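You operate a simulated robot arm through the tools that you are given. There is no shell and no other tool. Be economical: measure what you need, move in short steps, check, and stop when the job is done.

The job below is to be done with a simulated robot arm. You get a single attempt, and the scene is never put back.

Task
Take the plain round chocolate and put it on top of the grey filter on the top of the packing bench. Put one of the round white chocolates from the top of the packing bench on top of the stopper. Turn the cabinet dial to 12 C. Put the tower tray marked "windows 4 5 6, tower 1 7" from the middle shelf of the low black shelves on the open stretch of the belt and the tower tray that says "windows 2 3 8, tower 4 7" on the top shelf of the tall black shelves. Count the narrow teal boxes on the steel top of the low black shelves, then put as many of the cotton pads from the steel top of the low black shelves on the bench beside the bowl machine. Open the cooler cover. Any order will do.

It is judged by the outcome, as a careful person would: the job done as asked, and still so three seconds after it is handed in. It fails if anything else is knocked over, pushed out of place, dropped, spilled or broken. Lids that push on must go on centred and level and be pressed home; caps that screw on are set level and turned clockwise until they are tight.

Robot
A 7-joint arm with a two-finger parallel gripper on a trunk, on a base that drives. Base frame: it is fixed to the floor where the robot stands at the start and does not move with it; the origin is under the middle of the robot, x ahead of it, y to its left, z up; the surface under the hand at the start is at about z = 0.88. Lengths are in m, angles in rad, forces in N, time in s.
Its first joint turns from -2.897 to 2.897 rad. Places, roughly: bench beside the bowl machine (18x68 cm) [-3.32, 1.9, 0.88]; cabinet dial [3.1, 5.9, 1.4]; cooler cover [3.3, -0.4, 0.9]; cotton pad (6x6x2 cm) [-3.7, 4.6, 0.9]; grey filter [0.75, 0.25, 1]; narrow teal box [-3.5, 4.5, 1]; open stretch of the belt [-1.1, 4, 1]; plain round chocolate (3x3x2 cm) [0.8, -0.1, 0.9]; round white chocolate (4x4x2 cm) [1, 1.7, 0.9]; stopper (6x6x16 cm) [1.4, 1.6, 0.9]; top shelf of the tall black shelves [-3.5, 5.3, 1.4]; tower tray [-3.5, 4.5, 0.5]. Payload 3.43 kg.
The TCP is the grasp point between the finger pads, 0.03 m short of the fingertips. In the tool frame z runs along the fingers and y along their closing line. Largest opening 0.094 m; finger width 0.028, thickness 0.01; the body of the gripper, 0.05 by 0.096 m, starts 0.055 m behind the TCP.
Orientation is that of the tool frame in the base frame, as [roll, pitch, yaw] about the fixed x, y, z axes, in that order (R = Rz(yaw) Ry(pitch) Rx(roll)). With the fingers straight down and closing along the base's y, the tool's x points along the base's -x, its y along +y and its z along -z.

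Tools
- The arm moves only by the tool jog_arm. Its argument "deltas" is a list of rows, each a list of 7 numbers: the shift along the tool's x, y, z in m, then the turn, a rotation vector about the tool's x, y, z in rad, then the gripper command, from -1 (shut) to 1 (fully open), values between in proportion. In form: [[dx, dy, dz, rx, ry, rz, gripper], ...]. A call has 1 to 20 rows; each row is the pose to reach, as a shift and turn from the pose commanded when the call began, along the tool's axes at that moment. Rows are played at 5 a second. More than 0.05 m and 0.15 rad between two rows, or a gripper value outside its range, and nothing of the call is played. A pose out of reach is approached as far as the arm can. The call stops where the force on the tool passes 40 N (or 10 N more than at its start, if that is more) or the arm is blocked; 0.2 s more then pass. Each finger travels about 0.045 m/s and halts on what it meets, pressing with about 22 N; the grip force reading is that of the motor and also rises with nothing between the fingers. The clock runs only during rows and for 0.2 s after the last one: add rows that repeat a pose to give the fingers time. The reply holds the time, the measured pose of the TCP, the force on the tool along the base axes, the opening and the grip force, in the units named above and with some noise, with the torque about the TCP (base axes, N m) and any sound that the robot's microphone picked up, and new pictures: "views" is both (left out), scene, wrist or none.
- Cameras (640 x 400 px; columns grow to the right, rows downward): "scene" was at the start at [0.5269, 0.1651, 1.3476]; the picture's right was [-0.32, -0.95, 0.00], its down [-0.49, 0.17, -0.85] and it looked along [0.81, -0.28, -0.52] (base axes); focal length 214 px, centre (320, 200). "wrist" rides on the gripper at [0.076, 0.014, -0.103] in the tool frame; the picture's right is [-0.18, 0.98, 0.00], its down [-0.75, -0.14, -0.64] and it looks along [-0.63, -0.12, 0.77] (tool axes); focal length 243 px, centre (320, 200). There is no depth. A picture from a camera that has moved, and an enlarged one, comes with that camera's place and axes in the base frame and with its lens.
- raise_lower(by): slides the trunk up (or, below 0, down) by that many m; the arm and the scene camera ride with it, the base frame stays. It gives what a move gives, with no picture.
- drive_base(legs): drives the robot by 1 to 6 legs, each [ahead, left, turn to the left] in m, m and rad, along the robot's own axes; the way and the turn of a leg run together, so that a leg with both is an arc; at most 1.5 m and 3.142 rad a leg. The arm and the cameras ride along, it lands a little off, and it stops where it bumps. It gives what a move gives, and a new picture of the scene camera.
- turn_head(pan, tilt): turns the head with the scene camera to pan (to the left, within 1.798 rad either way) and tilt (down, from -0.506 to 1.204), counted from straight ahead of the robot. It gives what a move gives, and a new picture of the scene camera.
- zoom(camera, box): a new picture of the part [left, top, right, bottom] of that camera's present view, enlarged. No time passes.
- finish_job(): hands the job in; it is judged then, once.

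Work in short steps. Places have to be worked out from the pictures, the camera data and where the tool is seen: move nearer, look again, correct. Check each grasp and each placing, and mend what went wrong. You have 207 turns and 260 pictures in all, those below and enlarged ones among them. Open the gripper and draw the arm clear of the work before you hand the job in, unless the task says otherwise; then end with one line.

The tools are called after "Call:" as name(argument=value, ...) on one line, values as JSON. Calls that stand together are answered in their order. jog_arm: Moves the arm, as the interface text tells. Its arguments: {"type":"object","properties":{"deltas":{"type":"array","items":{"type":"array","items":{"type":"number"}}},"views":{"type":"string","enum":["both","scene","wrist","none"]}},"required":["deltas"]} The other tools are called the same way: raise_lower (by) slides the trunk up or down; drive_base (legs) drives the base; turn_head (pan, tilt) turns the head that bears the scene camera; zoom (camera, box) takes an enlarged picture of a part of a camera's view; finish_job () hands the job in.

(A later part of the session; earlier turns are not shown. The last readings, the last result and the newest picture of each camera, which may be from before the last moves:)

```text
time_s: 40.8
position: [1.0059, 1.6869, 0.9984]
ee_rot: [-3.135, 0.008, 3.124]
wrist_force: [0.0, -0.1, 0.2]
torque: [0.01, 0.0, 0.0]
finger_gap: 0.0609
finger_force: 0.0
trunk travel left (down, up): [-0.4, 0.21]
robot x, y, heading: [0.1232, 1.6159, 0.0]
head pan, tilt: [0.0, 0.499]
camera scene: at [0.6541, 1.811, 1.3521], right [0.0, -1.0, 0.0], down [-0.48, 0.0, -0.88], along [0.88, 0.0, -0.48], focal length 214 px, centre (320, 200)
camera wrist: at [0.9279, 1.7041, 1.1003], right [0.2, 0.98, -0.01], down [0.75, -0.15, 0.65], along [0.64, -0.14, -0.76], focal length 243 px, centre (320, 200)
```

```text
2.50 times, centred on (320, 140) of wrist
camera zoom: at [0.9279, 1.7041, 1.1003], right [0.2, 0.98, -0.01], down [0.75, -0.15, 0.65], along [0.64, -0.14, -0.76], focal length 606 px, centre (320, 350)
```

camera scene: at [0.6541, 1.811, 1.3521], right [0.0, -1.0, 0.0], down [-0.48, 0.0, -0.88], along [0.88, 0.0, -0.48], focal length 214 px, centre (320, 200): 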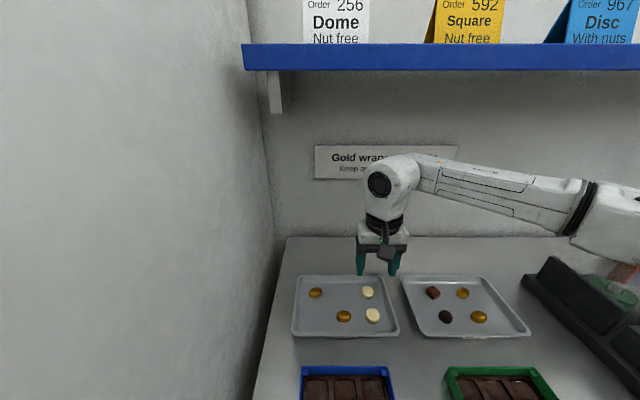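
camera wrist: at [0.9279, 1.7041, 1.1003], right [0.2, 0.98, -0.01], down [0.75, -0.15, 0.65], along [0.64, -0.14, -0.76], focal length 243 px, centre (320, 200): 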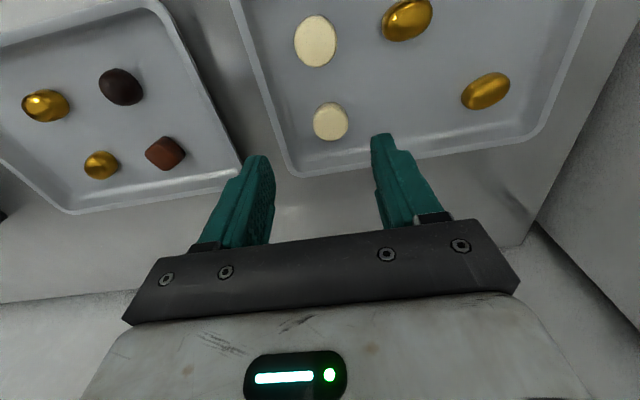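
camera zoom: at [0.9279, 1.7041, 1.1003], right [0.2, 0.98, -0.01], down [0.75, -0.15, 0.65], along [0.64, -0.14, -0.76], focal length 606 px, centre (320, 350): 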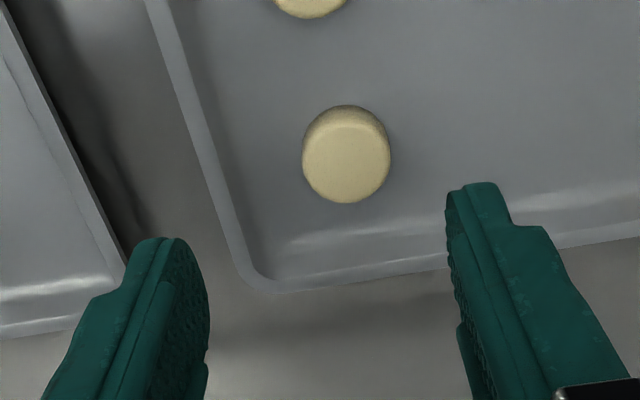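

Chocolate at about (1.013,1.693). Descend and grip.

Call:
jog_arm(deltas=[[-0.008, 0.006, 0.03, 0, 0, 0, 0.3], [-0.008, 0.006, 0.06, 0, 0, 0, 0.3], [-0.008, 0.006, 0.079, 0, 0, 0, 0.3], [-0.008, 0.006, 0.079, 0, 0, 0, 0.3], [-0.008, 0.006, 0.079, 0, 0, 0, -0.3], [-0.008, 0.006, 0.079, 0, 0, 0, -1], [-0.008, 0.006, 0.079, 0, 0, 0, -1], [-0.008, 0.006, 0.079, 0, 0, 0, -1], [-0.008, 0.006, 0.079, 0, 0, 0, -1], [-0.008, 0.006, 0.05, 0, 0, 0, -1], [-0.008, 0.006, 0.02, 0, 0, 0, -1], [-0.008, 0.006, 0.0, 0, 0, 0, -1], [-0.008, 0.006, 0.0, 0, 0, 0, -1]])

```text
time_s: 41.7
position: [1.0153, 1.69, 0.9312]
ee_rot: [-3.137, 0.012, 3.122]
wrist_force: [-5.0, -1.0, 17.3]
torque: [-0.74, 0.29, -0.22]
finger_gap: 0.0616
finger_force: 0.6
trunk travel left (down, up): [-0.4, 0.21]
robot x, y, heading: [0.1219, 1.6149, -0.002]
head pan, tilt: [0.0, 0.499]
stopped in row 4: the force on the tool passed its limit at 46 N (the readings are from after the stop); the commanded pose is now the measured one
camera scene: at [0.6534, 1.8108, 1.3527], right [0.0, -1.0, 0.0], down [-0.48, 0.0, -0.88], along [0.88, 0.0, -0.48], focal length 214 px, centre (320, 200)
camera wrist: at [0.9373, 1.7075, 1.0318], right [0.2, 0.98, 0.0], down [0.74, -0.15, 0.65], along [0.64, -0.13, -0.76], focal length 243 px, centre (320, 200)
```

scene: 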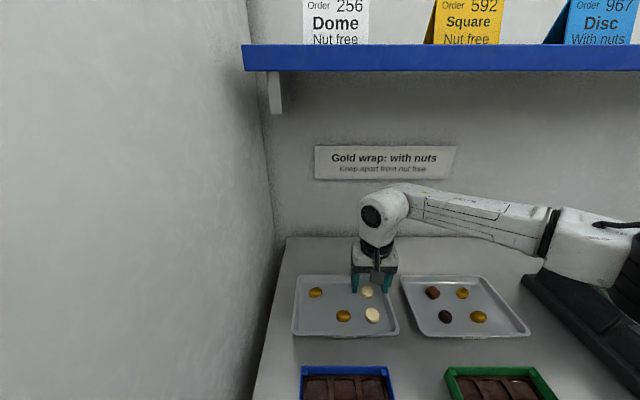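
wrist: 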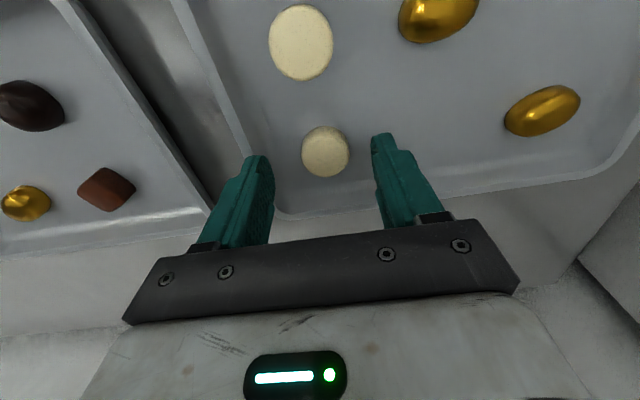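

The lower-y finger hit the tray rim (rim near y≈1.65). Rise, check the tray hasn't moved, narrow the opening to ~52 mm and centre at y≈1.696.

Call:
jog_arm(deltas=[[0, 0, -0.02, 0, 0, 0, 0.3], [0.003, 0.006, -0.03, 0, 0, 0, 0.08], [0.003, 0.006, -0.03, 0, 0, 0, 0.08], [0.003, 0.006, -0.03, 0, 0, 0.018, 0.08]], views="none")

Call:
zoom(camera="wrist", box=[200, 40, 440, 240])

```text
time_s: 42.7
position: [1.0127, 1.6966, 0.9587]
ee_rot: [-3.138, 0.009, 3.103]
wrist_force: [0.3, -0.3, 0.5]
torque: [-0.01, -0.04, -0.03]
finger_gap: 0.0509
finger_force: 0.1
trunk travel left (down, up): [-0.4, 0.21]
robot x, y, heading: [0.1223, 1.6153, 0.002]
head pan, tilt: [0.0, 0.499]
```

```text
2.00 times, centred on (320, 140) of wrist
camera zoom: at [0.9349, 1.7146, 1.0589], right [0.22, 0.98, 0.0], down [0.74, -0.17, 0.65], along [0.63, -0.15, -0.76], focal length 485 px, centre (320, 320)
```

zoom: 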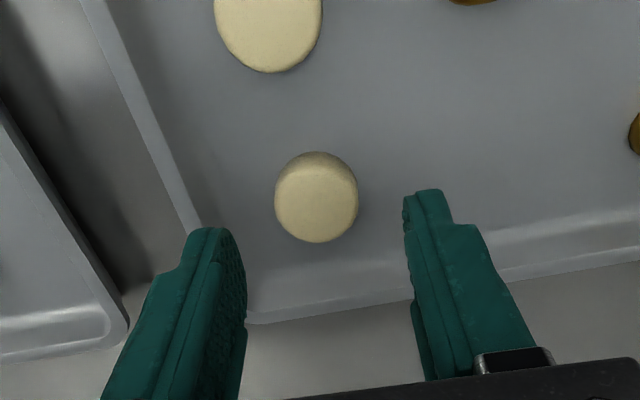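

Centred now; fix the yaw and descend carefully.

Call:
jog_arm(deltas=[[0, -0.001, 0.01, 0, 0, -0.038, 0.08], [0, -0.001, 0.025, 0, 0, -0.038, 0.08], [0, -0.001, 0.035, 0, 0, -0.038, 0.08], [0, -0.001, 0.035, 0, 0, -0.038, 0.08]], views="wrist")

```text
time_s: 43.7
position: [1.0122, 1.6946, 0.9252]
ee_rot: [-3.135, 0.011, -3.14]
wrist_force: [0.2, 0.3, -0.7]
torque: [0.04, -0.01, 0.01]
finger_gap: 0.0508
finger_force: 0.1
trunk travel left (down, up): [-0.4, 0.21]
robot x, y, heading: [0.1248, 1.6178, -0.001]
head pan, tilt: [0.0, 0.499]
camera wrist: at [0.9346, 1.7103, 1.0247], right [0.18, 0.98, 0.0], down [0.75, -0.14, 0.65], along [0.64, -0.12, -0.76], focal length 243 px, centre (320, 200)
```

wrist: 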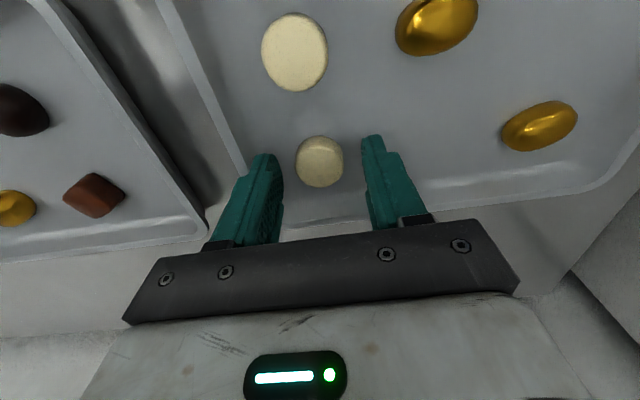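

Inside the tray without contact. Lower 5 mm more, close and lift.

Call:
jog_arm(deltas=[[0.002, 0, 0.005, 0, 0, 0, 0.08], [0.002, 0, 0.005, 0, 0, 0, -0.5], [0.002, 0, 0.005, 0, 0, 0, -1], [0.002, 0, 0.005, 0, 0, 0, -1], [0.002, 0, 0.005, 0, 0, 0, -1], [0.002, 0, 0.005, 0, 0, 0, -1], [0.002, 0, -0.02, 0, 0, 0, -1], [0.002, 0, -0.05, 0, 0, 0, -1], [0.002, 0, -0.07, 0, 0, 0, -1], [0.002, 0, -0.07, 0, 0, 0, -1]])

```text
time_s: 45.9
position: [1.0082, 1.6973, 0.9943]
ee_rot: [-3.138, 0.01, -3.14]
wrist_force: [0.4, -0.5, -0.5]
torque: [-0.01, -0.04, 0.01]
finger_gap: 0.0291
finger_force: 21.6
trunk travel left (down, up): [-0.4, 0.21]
robot x, y, heading: [0.1217, 1.6141, 0.003]
head pan, tilt: [0.0, 0.499]
camera scene: at [0.6541, 1.8109, 1.3521], right [0.0, -1.0, 0.0], down [-0.48, 0.0, -0.88], along [0.88, 0.0, -0.48], focal length 214 px, centre (320, 200)
camera wrist: at [0.9304, 1.7121, 1.0953], right [0.18, 0.98, 0.0], down [0.75, -0.14, 0.65], along [0.64, -0.12, -0.76], focal length 243 px, centre (320, 200)
```

scene: 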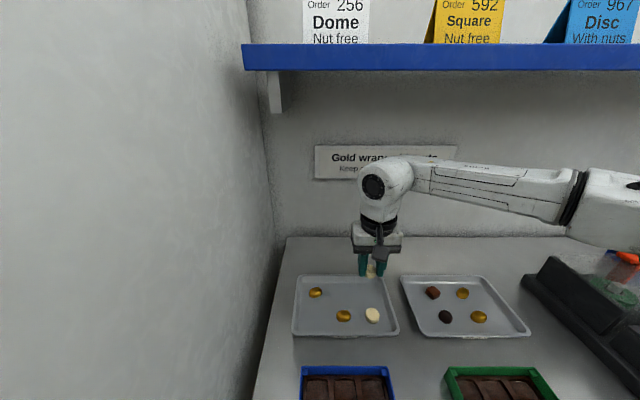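
wrist: 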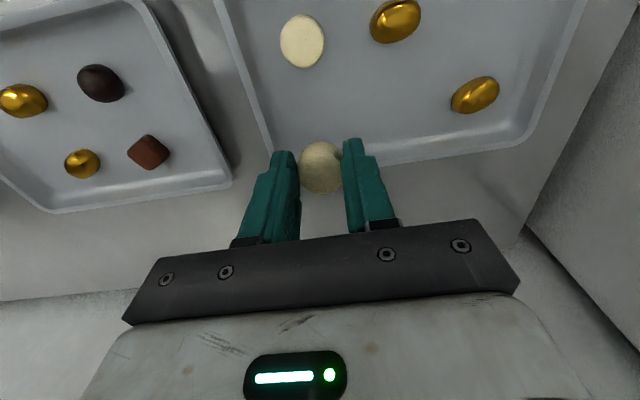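

Chocolate is held. Retract along the way I came, then look around for the stopper.

Call:
jog_arm(deltas=[[0.04, -0.015, -0.01, 0, 0, 0, -1], [0.08, -0.03, -0.02, 0, 0, 0, -1], [0.105, -0.05, -0.045, 0, 0, 0, -1], [0.13, -0.07, -0.07, 0, 0, 0, -1], [0.155, -0.09, -0.095, 0, 0, 0, -1], [0.18, -0.11, -0.12, 0, 0, 0, -1], [0.205, -0.13, -0.145, 0, 0, 0, -1], [0.235, -0.15, -0.17, 0, 0, 0, -1], [0.265, -0.17, -0.195, 0, 0, 0, -1], [0.295, -0.19, -0.215, 0, 0, 0, -1], [0.325, -0.21, -0.23, 0, 0, 0, -1], [0.355, -0.23, -0.24, 0, 0, 0, -1], [0.38, -0.25, -0.24, 0, 0, 0, -1], [0.41, -0.28, -0.24, 0, 0, 0, -1]], views="none")

Call:
drive_base(legs=[[-0.3, 0, 0]])

Call:
turn_head(pan=-0.4, tilt=0.45)

```text
time_s: 48.9
position: [0.5991, 1.4154, 1.2298]
ee_rot: [-3.137, 0.01, -3.138]
wrist_force: [0.4, 1.3, -0.4]
torque: [0.0, 0.04, 0.0]
finger_gap: 0.029
finger_force: 22.3
trunk travel left (down, up): [-0.4, 0.21]
robot x, y, heading: [0.1249, 1.6165, -0.002]
head pan, tilt: [0.0, 0.499]
```

```text
time_s: 51.0
position: [0.2896, 1.4123, 1.2311]
ee_rot: [-3.134, 0.01, 3.137]
wrist_force: [-0.2, 0.5, -1.0]
torque: [-0.03, 0.0, 0.03]
finger_gap: 0.0289
finger_force: 22.0
trunk travel left (down, up): [-0.4, 0.21]
robot x, y, heading: [-0.1888, 1.6184, -0.004]
head pan, tilt: [0.0, 0.499]
camera scene: at [0.3476, 1.8084, 1.3522], right [0.0, -1.0, 0.0], down [-0.48, 0.0, -0.88], along [0.88, 0.0, -0.48], focal length 214 px, centre (320, 200)
```

scene: 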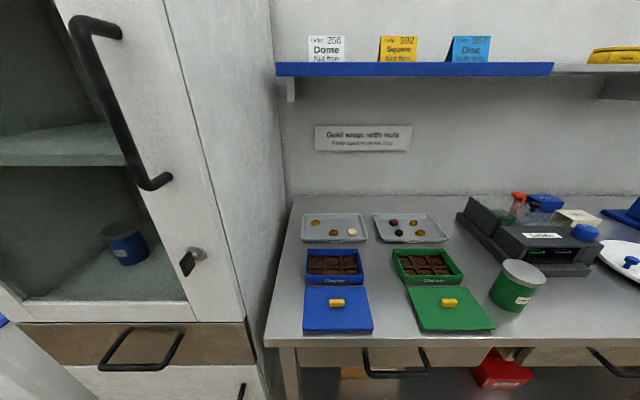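

```text
time_s: 51.8
position: [0.2895, 1.4121, 1.2307]
ee_rot: [-3.136, 0.014, 3.139]
wrist_force: [-0.2, 0.5, -0.8]
torque: [0.01, -0.01, -0.03]
finger_gap: 0.0291
finger_force: 21.7
trunk travel left (down, up): [-0.4, 0.21]
robot x, y, heading: [-0.1836, 1.618, -0.004]
head pan, tilt: [-0.4, 0.45]
camera scene: at [0.341, 1.7728, 1.3567], right [-0.39, -0.92, 0.0], down [-0.4, 0.17, -0.9], along [0.83, -0.35, -0.44], focal length 214 px, centre (320, 200)
```

scene: 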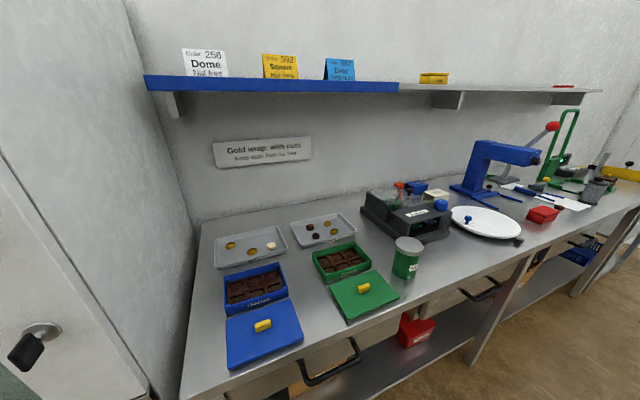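

Call:
zoom(camera="scene", box=[350, 160, 470, 260])

```text
4.00 times, centred on (410, 210) of scene
camera zoom: at [0.341, 1.7728, 1.3567], right [-0.39, -0.92, 0.0], down [-0.4, 0.17, -0.9], along [0.83, -0.35, -0.44], focal length 858 px, centre (-40, 160)
```

zoom: 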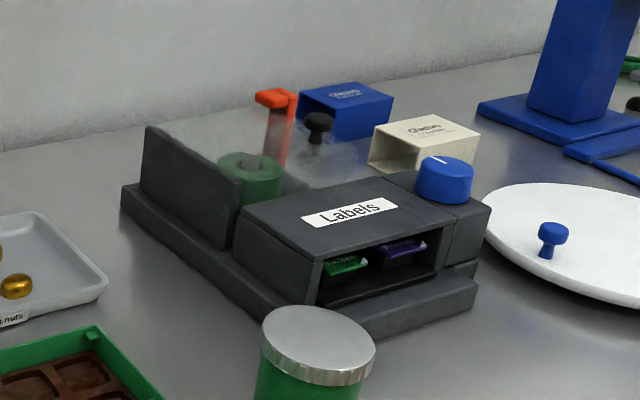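

No stopper there — it must be behind the wall. Look left (+y) to find the way around.

Call:
turn_head(pan=1.4, tilt=0.25)

```text
time_s: 53.6
position: [0.2902, 1.4133, 1.2305]
ee_rot: [-3.136, 0.013, 3.138]
wrist_force: [0.4, 0.7, 0.0]
torque: [-0.02, -0.01, 0.02]
finger_gap: 0.0291
finger_force: 22.1
trunk travel left (down, up): [-0.4, 0.21]
robot x, y, heading: [-0.186, 1.6142, -0.007]
head pan, tilt: [1.4, 0.25]
camera scene: at [0.2728, 1.9008, 1.3754], right [0.98, -0.18, 0.0], down [-0.04, -0.24, -0.97], along [0.17, 0.95, -0.25], focal length 214 px, centre (320, 200)
```

scene: 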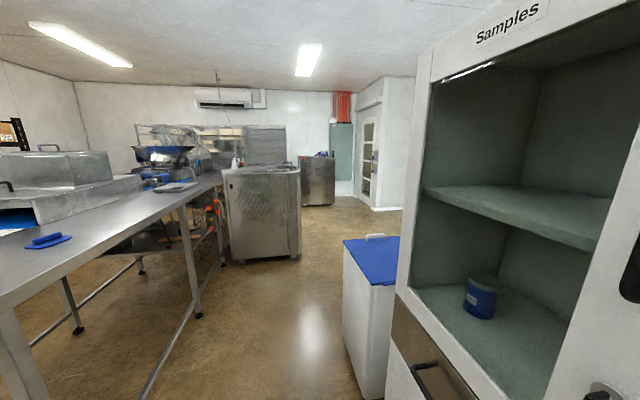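

There's a passage between the table/machine and the cabinet. Turn left in place to face +y, shift right a bit, and drive forward.

Call:
drive_base(legs=[[0, 0, 1.571], [0.3, -0.17, 0], [1.0, 0, 0]])

Call:
turn_head(pan=-0.9, tilt=0.3)

```text
time_s: 64.4
position: [0.3241, 3.3664, 1.2296]
ee_rot: [-3.138, 0.011, -1.671]
wrist_force: [0.2, -0.3, -0.3]
torque: [-0.02, 0.0, 0.01]
finger_gap: 0.0292
finger_force: 22.3
trunk travel left (down, up): [-0.4, 0.21]
robot x, y, heading: [0.0743, 2.9101, 1.469]
head pan, tilt: [1.4, 0.25]
camera scene: at [-0.1651, 3.3961, 1.3754], right [0.27, 0.96, 0.0], down [0.24, -0.07, -0.97], along [-0.93, 0.26, -0.25], focal length 214 px, centre (320, 200)
```

scene: 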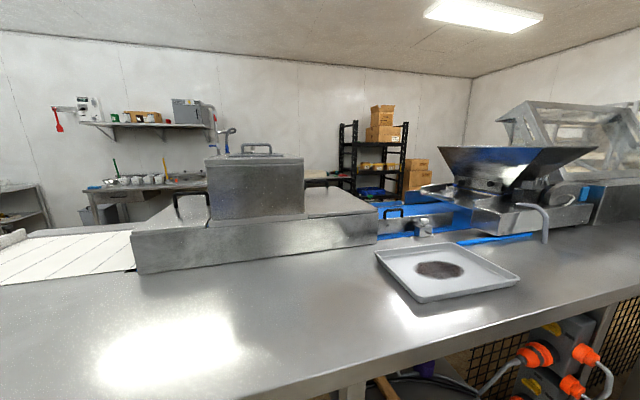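

```text
time_s: 66.5
position: [0.3229, 3.3656, 1.2307]
ee_rot: [-3.135, 0.013, -1.671]
wrist_force: [-0.3, 0.0, -0.3]
torque: [0.03, 0.0, 0.0]
finger_gap: 0.0292
finger_force: 21.7
trunk travel left (down, up): [-0.4, 0.21]
robot x, y, heading: [0.0748, 2.9108, 1.472]
head pan, tilt: [-0.901, 0.3]
camera scene: at [0.0035, 3.4213, 1.3706], right [0.54, -0.84, 0.0], down [-0.25, -0.16, -0.96], along [0.8, 0.51, -0.3], focal length 214 px, centre (320, 200)
```

scene: 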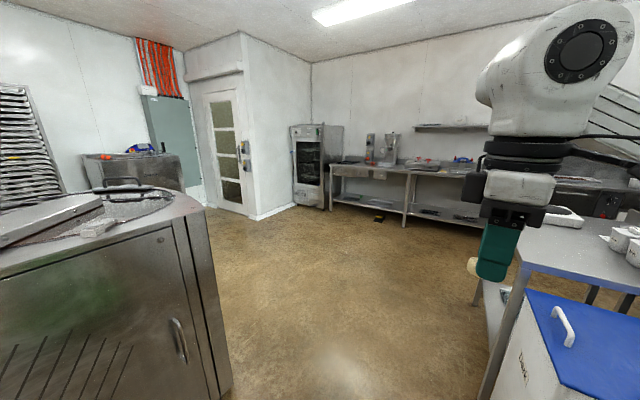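

Now I see the room: a table next to the bin (probably with the stopper), an oven-like cabinet in the far corner and a bench along the far wall. Drive around to the table's end.

Call:
drive_base(legs=[[0.75, 0, 0], [0, 0, -1.47], [1.3, 0, 0]])

Call:
turn_head(pan=-1.3, tilt=0.4)

```text
time_s: 80.2
position: [1.9305, 3.4382, 1.2325]
ee_rot: [-3.135, 0.011, -3.135]
wrist_force: [0.8, -0.2, 0.5]
torque: [-0.02, 0.02, 0.03]
finger_gap: 0.0288
finger_force: 22.0
trunk travel left (down, up): [-0.4, 0.21]
robot x, y, heading: [1.4515, 3.6384, 0.006]
head pan, tilt: [-0.901, 0.3]
camera scene: at [1.9511, 3.7614, 1.3706], right [-0.78, -0.63, 0.0], down [-0.19, 0.23, -0.96], along [0.6, -0.74, -0.3], focal length 214 px, centre (320, 200)
```

scene: 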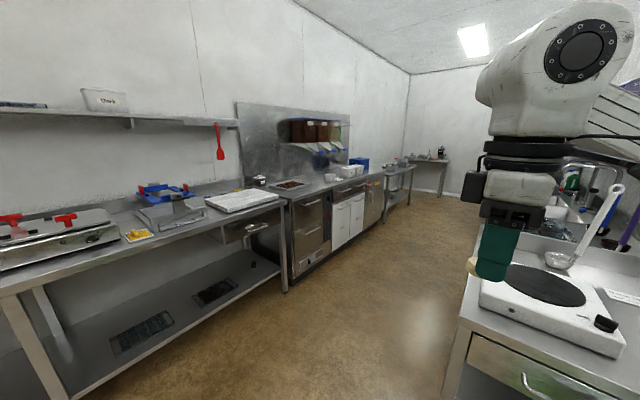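

```text
time_s: 81.1
position: [1.9307, 3.4386, 1.2298]
ee_rot: [-3.136, 0.014, -3.134]
wrist_force: [-0.5, 0.2, -0.5]
torque: [0.03, 0.02, 0.03]
finger_gap: 0.0289
finger_force: 21.9
trunk travel left (down, up): [-0.4, 0.21]
robot x, y, heading: [1.4541, 3.6361, 0.009]
head pan, tilt: [-1.3, 0.4]
camera scene: at [1.9181, 3.7451, 1.3614], right [-0.96, -0.27, 0.0], down [-0.11, 0.37, -0.92], along [0.25, -0.89, -0.39], focal length 214 px, centre (320, 200)
```

scene: 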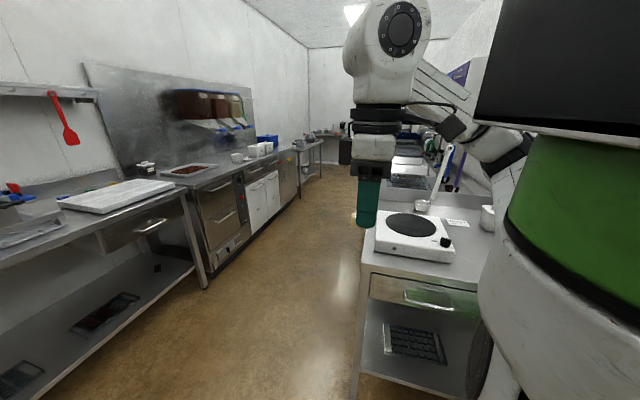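

The aisle is about 1.2 m wide with the steel table on the right continuing toward the stopper's place. Drive down the aisle and turn to face the table.

Call:
drive_base(legs=[[1.05, 0, 0], [0, 0, -1.575], [1.4, 0, 0], [0.5, 0, 0], [0, 0, -1.57]])

Call:
turn_head(pan=0.0, tilt=0.45)

```text
time_s: 103.4
position: [2.0479, 1.9005, 1.2311]
ee_rot: [-3.135, 0.013, 0.01]
wrist_force: [0.0, 0.1, -0.5]
torque: [-0.02, 0.0, 0.02]
finger_gap: 0.0292
finger_force: 21.7
trunk travel left (down, up): [-0.4, 0.21]
robot x, y, heading: [2.525, 1.705, -3.127]
head pan, tilt: [-1.3, 0.4]
camera scene: at [2.0603, 1.5923, 1.3614], right [0.96, 0.28, 0.0], down [0.11, -0.37, -0.92], along [-0.25, 0.89, -0.39], focal length 214 px, centre (320, 200)
```

scene: 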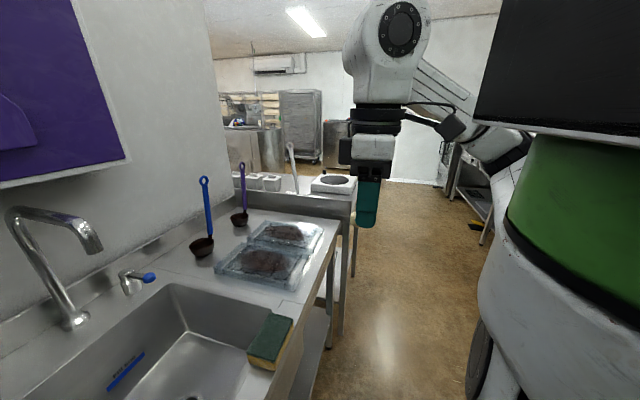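

```text
time_s: 104.9
position: [2.0481, 1.9004, 1.2309]
ee_rot: [-3.136, 0.014, 0.01]
wrist_force: [-0.4, 0.0, -1.4]
torque: [0.01, 0.0, 0.01]
finger_gap: 0.029
finger_force: 22.1
trunk travel left (down, up): [-0.4, 0.21]
robot x, y, heading: [2.5275, 1.7037, -3.133]
head pan, tilt: [0.0, 0.45]
camera scene: at [1.994, 1.5024, 1.3567], right [-0.01, 1.0, 0.0], down [0.44, 0.0, -0.9], along [-0.9, -0.01, -0.44], focal length 214 px, centre (320, 200)
```

scene: 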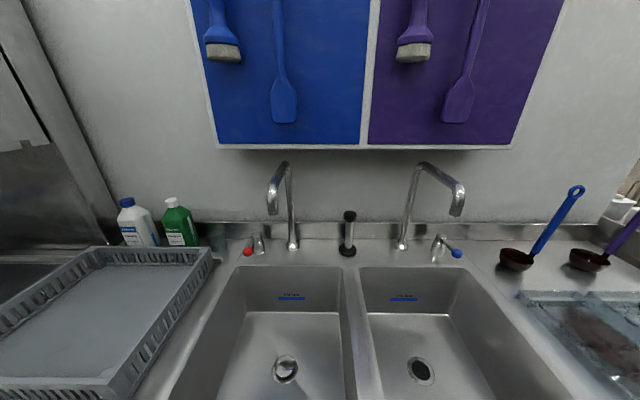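

The stopper is the standpipe plug between the taps at about (1.41,1.59), top near z≈1.04. Zoom on it.

Call:
zoom(camera="scene", box=[290, 180, 410, 280])

```text
4.00 times, centred on (350, 230) of scene
camera zoom: at [1.994, 1.5024, 1.3567], right [-0.01, 1.0, 0.0], down [0.44, 0.0, -0.9], along [-0.9, -0.01, -0.44], focal length 858 px, centre (200, 80)
```

zoom: 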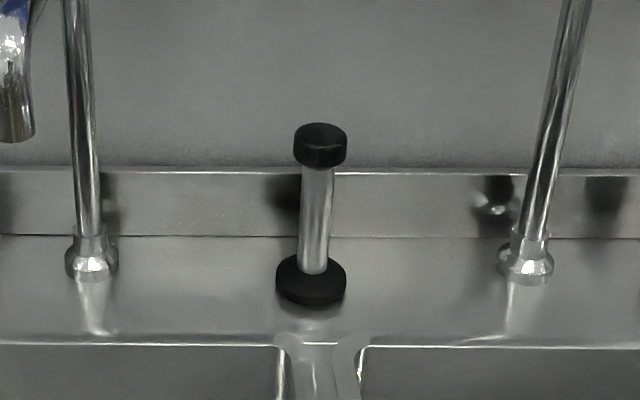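

Stopper top ≈ (1.42,1.588,1.035). Drive ahead 0.2 m and left 0.2 m so it lies slightly right of the robot, away from the head.

Call:
drive_base(legs=[[0.2, 0.2, 0]])

```text
time_s: 106.9
position: [1.8478, 1.6979, 1.2301]
ee_rot: [-3.137, 0.012, 0.013]
wrist_force: [-0.1, -0.4, -0.2]
torque: [-0.01, -0.02, -0.02]
finger_gap: 0.029
finger_force: 22.2
trunk travel left (down, up): [-0.4, 0.21]
robot x, y, heading: [2.3251, 1.5046, -3.127]
head pan, tilt: [0.0, 0.45]
camera scene: at [1.7958, 1.2991, 1.3567], right [-0.01, 1.0, 0.0], down [0.44, 0.01, -0.9], along [-0.9, -0.01, -0.44], focal length 214 px, centre (320, 200)
```

scene: 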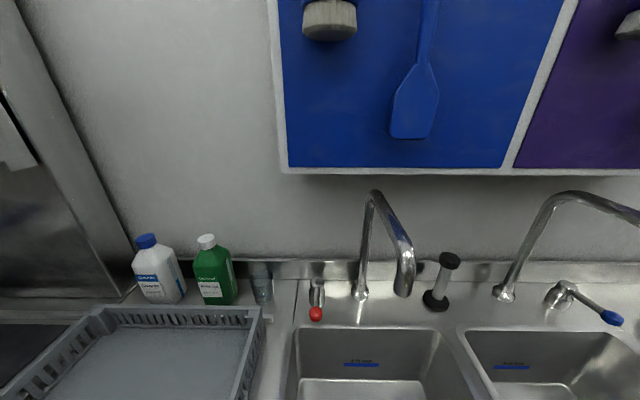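

Refined stopper top: (1.42,1.587,1.032). Move over it at a safe height.

Call:
jog_arm(deltas=[[-0.04, 0.0, -0.02, 0, 0, 0, -1], [-0.08, 0.01, -0.04, 0, 0, 0, -1], [-0.12, 0.025, -0.04, 0, 0, 0, -1], [-0.16, 0.04, -0.04, 0, 0, 0, -1], [-0.2, 0.055, -0.04, 0, 0, 0, -1], [-0.24, 0.07, -0.04, 0, 0, 0, -1], [-0.28, 0.085, -0.04, 0, 0, 0, -1], [-0.32, 0.095, -0.04, 0, 0, 0, -1], [-0.36, 0.105, -0.04, 0, 0, 0, -1], [-0.4, 0.105, -0.03, 0, 0, 0, -1], [-0.425, 0.105, 0.0, 0, 0, 0, -1], [-0.425, 0.105, 0.03, 0, 0, 0, -1], [-0.425, 0.105, 0.06, 0, 0, 0, -1], [-0.425, 0.105, 0.06, 0, 0, 0, -1]])

Call:
zoom(camera="wrist", box=[220, 40, 420, 220])

```text
time_s: 109.4
position: [1.4913, 1.6799, 1.2367]
ee_rot: [3.129, 0.024, -0.092]
wrist_force: [42.6, 16.3, 20.4]
torque: [-1.18, 3.53, -0.27]
finger_gap: 0.0292
finger_force: 22.2
trunk travel left (down, up): [-0.4, 0.21]
robot x, y, heading: [2.3713, 1.5065, 3.11]
head pan, tilt: [0.0, 0.45]
stopped in row 12: the force on the tool passed its limit at 91 N (the readings are from after the stop); the commanded pose is now the measured one
camera scene: at [1.8707, 1.3772, 1.3815], right [0.03, 1.0, -0.04], down [0.41, -0.05, -0.91], along [-0.91, 0.01, -0.41], focal length 214 px, centre (320, 200)
camera wrist: at [1.5666, 1.6605, 1.3383], right [-0.27, -0.96, 0.02], down [-0.72, 0.22, 0.66], along [-0.64, 0.17, -0.75], focal length 243 px, centre (320, 200)
```

scene: 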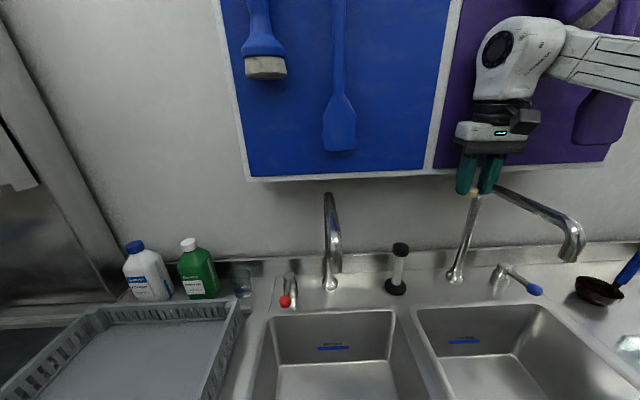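
wrist: 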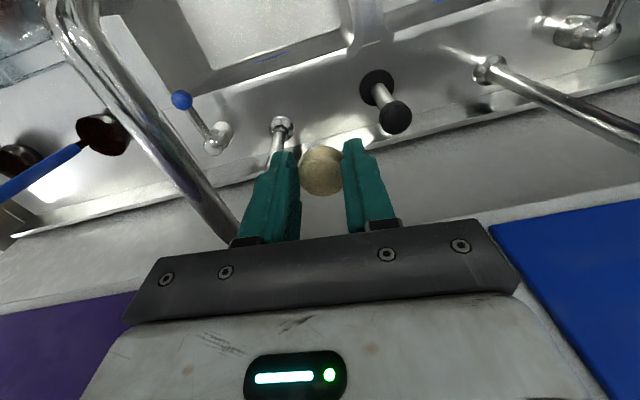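

```text
2.22 times, centred on (320, 130) of wrist
camera zoom: at [1.5666, 1.6605, 1.3383], right [-0.27, -0.96, 0.02], down [-0.72, 0.22, 0.66], along [-0.64, 0.17, -0.75], focal length 539 px, centre (320, 356)
```

zoom: 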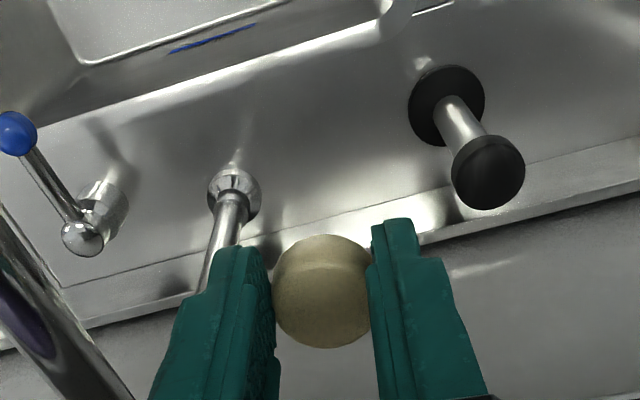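

The wrist hit the board on the wall and pushed the base back. Back off toward the robot immediately.

Call:
jog_arm(deltas=[[0.03, 0, 0, 0, 0, 0, -1], [0.06, 0, 0, 0, 0, 0, -1], [0.06, 0, 0, 0, 0, 0, -1]])

```text
time_s: 110.2
position: [1.5284, 1.643, 1.2178]
ee_rot: [-3.139, 0.005, -0.061]
wrist_force: [-0.4, -0.4, -0.5]
torque: [-0.05, 0.0, -0.03]
finger_gap: 0.029
finger_force: 22.2
trunk travel left (down, up): [-0.4, 0.21]
robot x, y, heading: [2.3675, 1.5072, 3.113]
head pan, tilt: [0.0, 0.45]
camera scene: at [1.8312, 1.3245, 1.3561], right [0.02, 1.0, 0.0], down [0.44, -0.01, -0.9], along [-0.9, 0.02, -0.44], focal length 214 px, centre (320, 200)
camera wrist: at [1.6033, 1.6233, 1.3185], right [-0.24, -0.97, 0.0], down [-0.74, 0.18, 0.65], along [-0.63, 0.16, -0.76], focal length 243 px, centre (320, 200)
```

scene: 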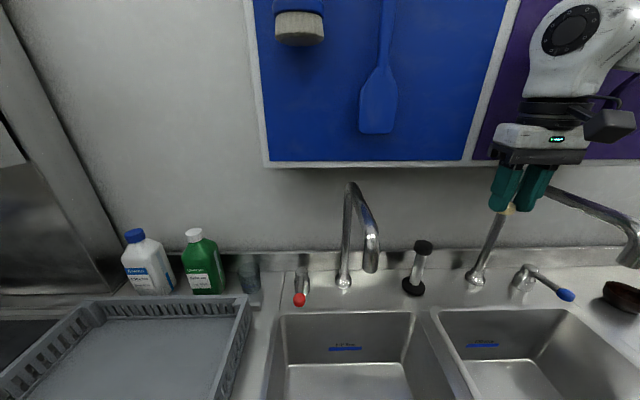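
wrist: 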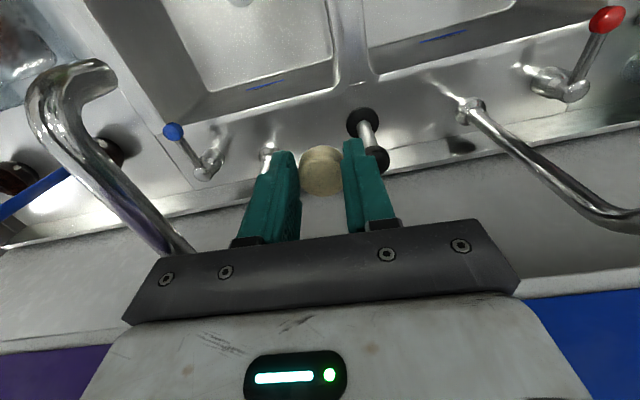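

No damage seen. The forearm comes from the right and probably touched the board; I'll retract, move the base further left so the forearm points more squarely at the wall, and retry in checked steps.

Call:
jog_arm(deltas=[[0.03, 0, -0.03, 0, 0, 0.0, -1], [0.07, 0, -0.04, 0, 0, 0, -1], [0.11, 0, -0.04, 0, 0, 0, -1], [0.15, 0, -0.04, 0, 0, 0, -1], [0.19, 0, -0.04, 0, 0, 0, -1], [0.23, 0, -0.04, 0, 0, 0, -1], [0.27, 0, -0.04, 0, 0, 0.0, -1], [0.31, 0, -0.04, 0, 0, 0.0, -1], [0.31, 0, -0.04, 0, 0, 0.0, -1]], views="none")

Call:
drive_base(legs=[[0, 0, 0.03], [0.04, 0.27, 0]])

```text
time_s: 112.2
position: [1.8367, 1.6266, 1.2615]
ee_rot: [-3.137, 0.008, -0.065]
wrist_force: [0.0, 0.4, 0.1]
torque: [0.02, 0.04, 0.01]
finger_gap: 0.029
finger_force: 21.6
trunk travel left (down, up): [-0.4, 0.21]
robot x, y, heading: [2.3649, 1.5105, 3.117]
head pan, tilt: [0.0, 0.45]
```

```text
time_s: 114.5
position: [1.7918, 1.337, 1.2621]
ee_rot: [-3.138, 0.009, -0.032]
wrist_force: [0.4, 0.8, 0.3]
torque: [-0.03, 0.01, 0.02]
finger_gap: 0.0289
finger_force: 22.0
trunk travel left (down, up): [-0.4, 0.21]
robot x, y, heading: [2.3235, 1.2372, -3.136]
head pan, tilt: [0.0, 0.45]
camera scene: at [1.7935, 1.0405, 1.3567], right [-0.01, 1.0, 0.0], down [0.44, 0.0, -0.9], along [-0.9, 0.0, -0.44], focal length 214 px, centre (320, 200)
```

scene: 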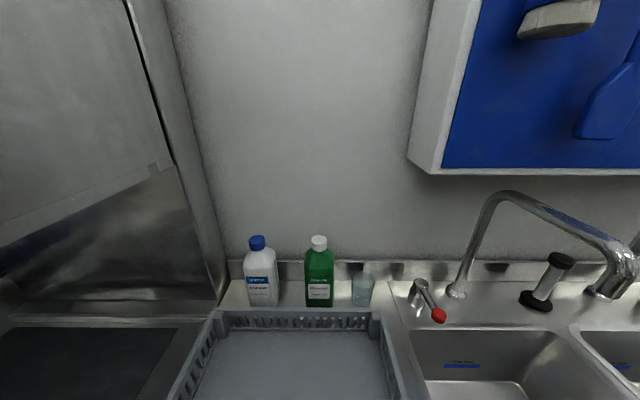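

Now I can see the blue/purple board is actually a box ~14 cm deep (front x≈1.475, bottom z≈1.235), overhanging the stopper. I'll need a tilted tool under it, so the chocolate must be set down and regripped with the tool tilted. Look for a free flat strip at the sink's front.

Call:
turn_head(pan=-0.5, tilt=0.9)

```text
time_s: 115.4
position: [1.7934, 1.3371, 1.2614]
ee_rot: [-3.138, 0.008, -0.034]
wrist_force: [0.9, 0.2, -0.3]
torque: [0.0, 0.02, 0.0]
finger_gap: 0.0291
finger_force: 21.8
trunk travel left (down, up): [-0.4, 0.21]
robot x, y, heading: [2.3241, 1.2375, -3.141]
head pan, tilt: [-0.499, 0.901]
camera scene: at [1.8189, 1.0766, 1.3184], right [0.47, 0.88, 0.0], down [0.69, -0.37, -0.62], along [-0.55, 0.29, -0.78], focal length 214 px, centre (320, 200)
```

scene: 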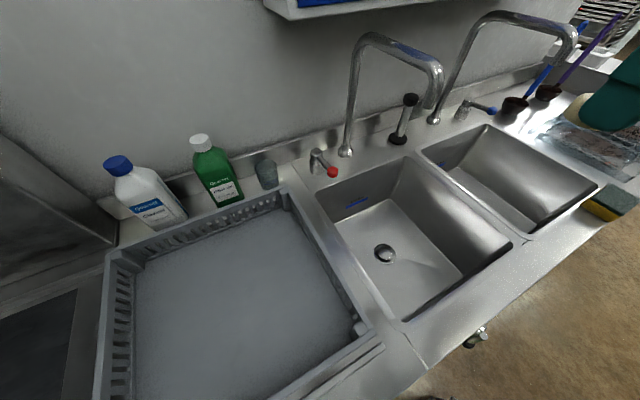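

There is a flat strip at the counter's front corner, around (1.86,1.25). Back the base off and left so the head stays clear, then set the chocolate down there.

Call:
drive_base(legs=[[-0.2, 0.2, 0]])

Call:
turn_head(pan=-0.6, tilt=0.75)

```text
time_s: 117.4
position: [1.9907, 1.1401, 1.2612]
ee_rot: [-3.139, 0.009, -0.035]
wrist_force: [-0.8, 0.8, 0.4]
torque: [0.02, -0.03, 0.01]
finger_gap: 0.0291
finger_force: 22.0
trunk travel left (down, up): [-0.4, 0.21]
robot x, y, heading: [2.5237, 1.0458, -3.141]
head pan, tilt: [-0.499, 0.901]
camera scene: at [2.0162, 0.8803, 1.3183], right [0.48, 0.88, 0.0], down [0.69, -0.37, -0.62], along [-0.55, 0.3, -0.78], focal length 214 px, centre (320, 200)
```

scene: 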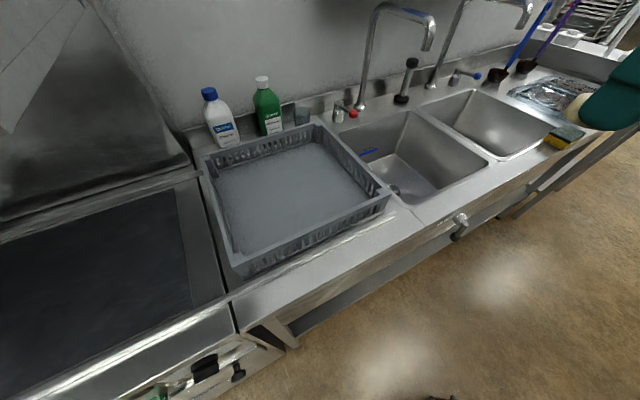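

```text
time_s: 118.1
position: [1.9915, 1.1398, 1.2615]
ee_rot: [-3.138, 0.008, -0.034]
wrist_force: [0.2, 0.3, -0.3]
torque: [-0.02, 0.01, 0.0]
finger_gap: 0.0291
finger_force: 22.1
trunk travel left (down, up): [-0.4, 0.21]
robot x, y, heading: [2.526, 1.0415, -3.143]
head pan, tilt: [-0.6, 0.75]
camera scene: at [2.0142, 0.8909, 1.3302], right [0.56, 0.83, 0.0], down [0.56, -0.38, -0.73], along [-0.6, 0.41, -0.68], focal length 214 px, centre (320, 200)
```

scene: 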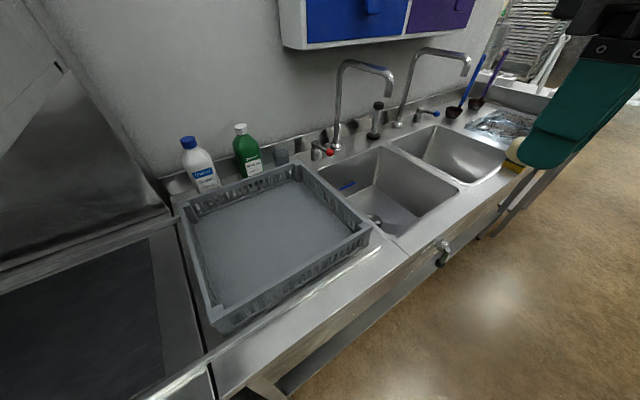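

Set-down spot: (1.865,1.205). Move there and down to just above the deck.

Call:
jog_arm(deltas=[[-0.032, -0.015, 0.03, 0, 0, -0.034, -1], [-0.064, -0.03, 0.06, 0, 0, -0.034, -1], [-0.096, -0.045, 0.09, 0, 0, -0.034, -1], [-0.129, -0.061, 0.12, 0, 0, -0.034, -1], [-0.129, -0.061, 0.165, 0, 0, -0.034, -1], [-0.129, -0.061, 0.21, 0, 0, -0.034, -1], [-0.129, -0.061, 0.255, 0, 0, -0.034, -1], [-0.129, -0.061, 0.29, 0, 0, -0.034, -1], [-0.129, -0.061, 0.31, 0, 0, -0.034, -1], [-0.129, -0.061, 0.31, 0, 0, -0.034, -1]])

```text
time_s: 120.3
position: [1.8605, 1.2073, 0.9543]
ee_rot: [-3.136, 0.009, -0.002]
wrist_force: [-0.7, 0.4, -0.2]
torque: [0.0, -0.01, 0.02]
finger_gap: 0.0293
finger_force: 22.4
trunk travel left (down, up): [-0.4, 0.21]
robot x, y, heading: [2.5218, 1.041, -3.14]
head pan, tilt: [-0.6, 0.75]
camera scene: at [2.0142, 0.891, 1.3302], right [0.56, 0.83, 0.0], down [0.56, -0.38, -0.73], along [-0.6, 0.41, -0.68], focal length 214 px, centre (320, 200)
camera wrist: at [1.9375, 1.1929, 1.0554], right [-0.19, -0.98, 0.0], down [-0.75, 0.14, 0.65], along [-0.64, 0.12, -0.76], focal length 243 px, centre (320, 200)
```

scene: 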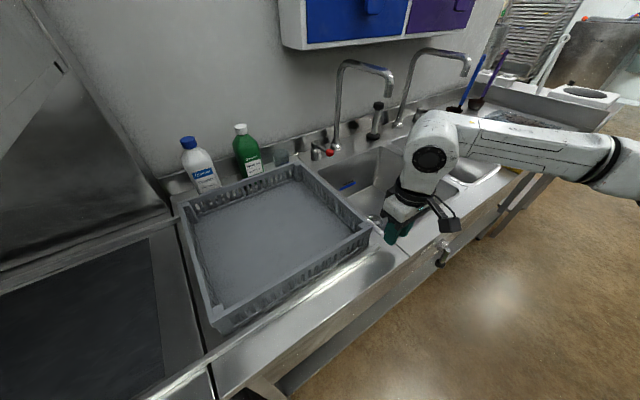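
wrist: 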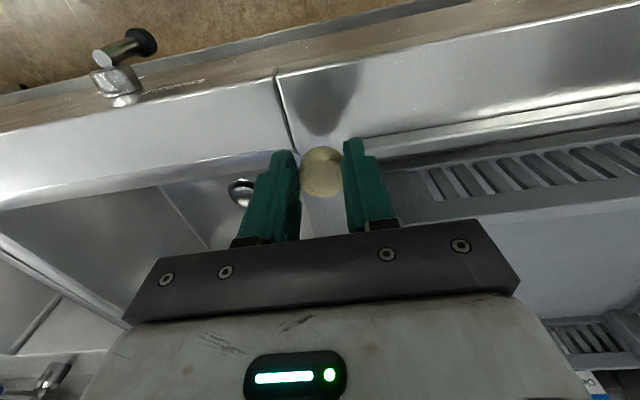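

The right side of the seam is uneven; the strip ahead of the sink at (1.87,1.297) is better. Shift there and lower to ~1.5 cm above.

Call:
jog_arm(deltas=[[0.005, -0.045, 0, 0, 0, 0, -1], [0.01, -0.09, 0, 0, 0, 0, -1], [0.01, -0.09, 0.02, 0, 0, 0, -1], [0.01, -0.09, 0.028, 0, 0, 0, -1], [0.01, -0.09, 0.028, 0, 0, 0, -1]], views="both")

```text
time_s: 121.5
position: [1.8715, 1.2968, 0.9259]
ee_rot: [-3.138, 0.009, -0.002]
wrist_force: [0.4, 0.8, -0.5]
torque: [0.03, 0.02, -0.01]
finger_gap: 0.0287
finger_force: 22.4
trunk travel left (down, up): [-0.4, 0.21]
robot x, y, heading: [2.5232, 1.0391, -3.14]
head pan, tilt: [-0.6, 0.75]
camera scene: at [2.0142, 0.891, 1.3302], right [0.56, 0.83, 0.0], down [0.56, -0.38, -0.73], along [-0.6, 0.41, -0.68], focal length 214 px, centre (320, 200)
camera wrist: at [1.9473, 1.2831, 1.0272], right [-0.19, -0.98, 0.0], down [-0.75, 0.14, 0.65], along [-0.64, 0.12, -0.76], focal length 243 px, centre (320, 200)
```

scene: 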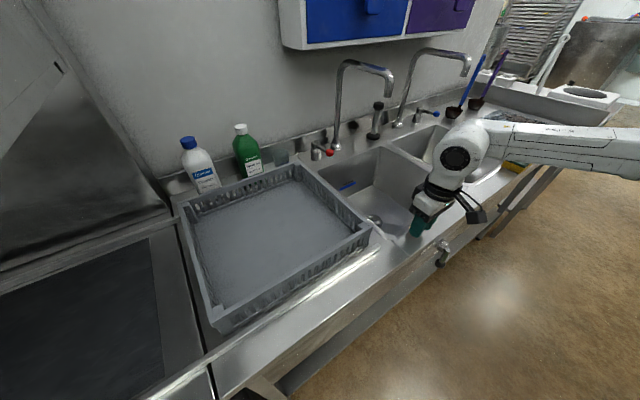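
wrist: 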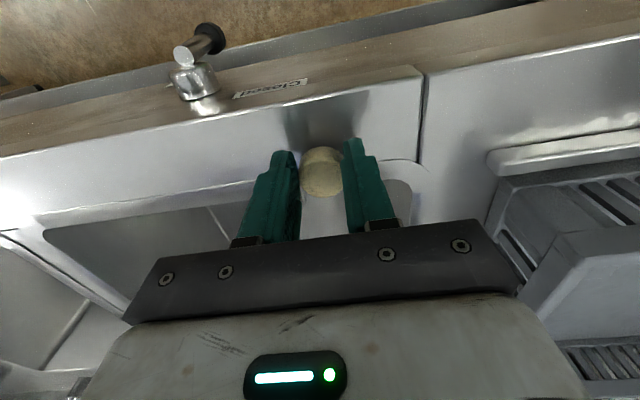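

Nearly at the strip; shift 6 mm toward the robot and lower slowly.

Call:
jog_arm(deltas=[[0.006, 0, 0.002, 0, 0, 0, -1], [0.006, 0, 0.004, 0, 0, 0, -1], [0.006, 0, 0.006, 0, 0, 0, -1], [0.006, 0, 0.006, 0, 0, 0, -1]], views="none")

```text
time_s: 122.5
position: [1.8762, 1.298, 0.92]
ee_rot: [-3.138, 0.009, -0.001]
wrist_force: [-0.9, -0.2, 0.4]
torque: [0.01, -0.03, 0.01]
finger_gap: 0.0291
finger_force: 22.1
trunk travel left (down, up): [-0.4, 0.21]
robot x, y, heading: [2.5217, 1.0418, -3.142]
head pan, tilt: [-0.6, 0.75]
```

Call:
jog_arm(deltas=[[0, 0, 0.002, 0, 0, 0, -1], [0, 0, 0.004, 0, 0, 0, -1], [0, 0, 0.004, 0, 0, 0, -1]], views="none")

Call:
zoom(camera="wrist", box=[240, 80, 420, 220])

```text
time_s: 123.3
position: [1.878, 1.2962, 0.916]
ee_rot: [-3.138, 0.008, -0.002]
wrist_force: [1.1, 0.0, 5.9]
torque: [-0.03, 0.03, 0.0]
finger_gap: 0.029
finger_force: 22.0
trunk travel left (down, up): [-0.4, 0.21]
robot x, y, heading: [2.5253, 1.037, -3.14]
head pan, tilt: [-0.6, 0.75]
```

```text
2.86 times, centred on (330, 150) of wrist
camera zoom: at [1.9534, 1.2828, 1.0164], right [-0.19, -0.98, 0.0], down [-0.75, 0.14, 0.65], along [-0.64, 0.12, -0.76], focal length 693 px, centre (291, 343)
```

zoom: 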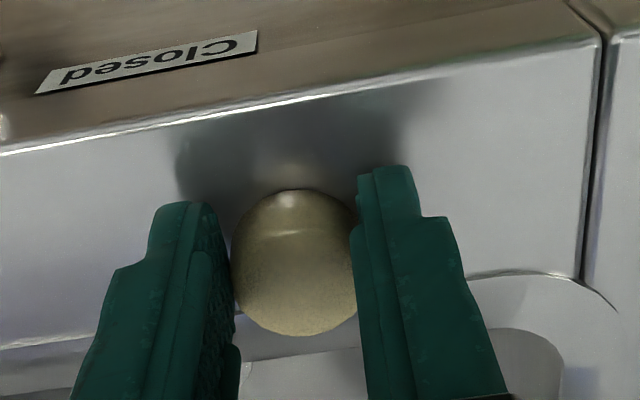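

Contact (5.9 N): deck is at z≈0.879. Release, rise, and tilt the tool by 0.87 rad with the hand leaning toward the robot.

Call:
jog_arm(deltas=[[0, 0, 0, 0, 0, 0, -0.2], [0, 0, 0, 0, 0, 0, 0.1], [0, 0, 0, 0, 0, 0, 0.1], [0, 0, -0.04, 0, 0, 0, 0.1], [0, 0, -0.08, 0, 0, 0, 0.1], [0, 0, -0.12, 0, 0, 0, 0.1], [0, 0, -0.14, 0, -0.145, 0, 0.1], [0, 0, -0.14, 0, -0.29, 0, 0.1], [0, 0, -0.14, 0, -0.435, 0, 0.1], [0, 0, -0.14, 0, -0.58, 0, 0.1], [0, 0, -0.14, 0, -0.725, 0, 0.1], [0, 0, -0.14, 0, -0.87, 0, 0.1], [0, 0, -0.14, 0, -0.87, 0, 0.1]])

```text
time_s: 126.1
position: [1.8783, 1.2959, 1.0543]
ee_rot: [-3.137, 0.879, 0.002]
wrist_force: [0.5, 0.8, 0.6]
torque: [-0.02, -0.01, -0.05]
finger_gap: 0.0516
finger_force: 0.1
trunk travel left (down, up): [-0.4, 0.21]
robot x, y, heading: [2.5227, 1.0394, -3.142]
head pan, tilt: [-0.6, 0.75]
camera scene: at [2.0143, 0.891, 1.3303], right [0.56, 0.83, 0.0], down [0.56, -0.38, -0.73], along [-0.6, 0.41, -0.68], focal length 214 px, centre (320, 200)
camera wrist: at [2.0049, 1.2827, 1.0599], right [-0.12, -0.98, 0.14], down [0.01, 0.14, 0.99], along [-0.99, 0.12, 0.0], focal length 243 px, centre (320, 200)
```

scene: 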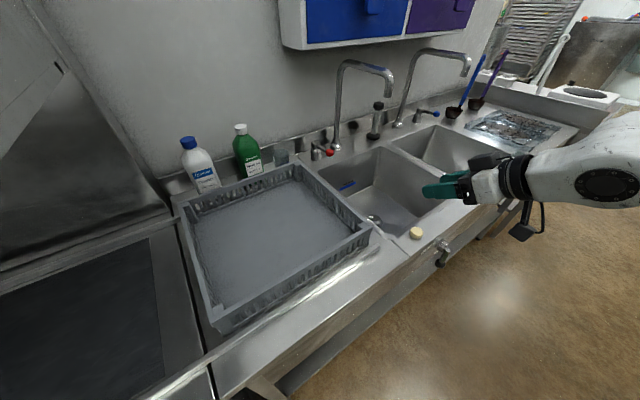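
wrist: 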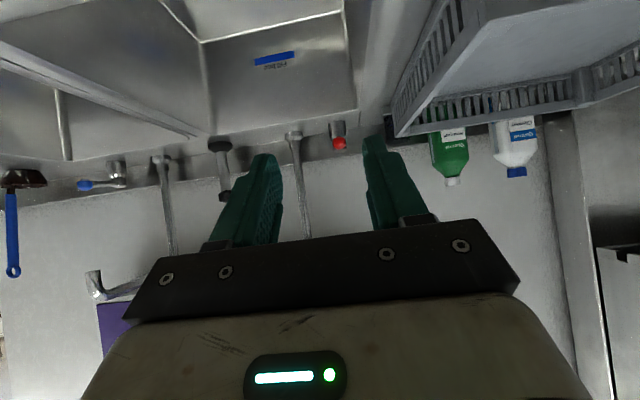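

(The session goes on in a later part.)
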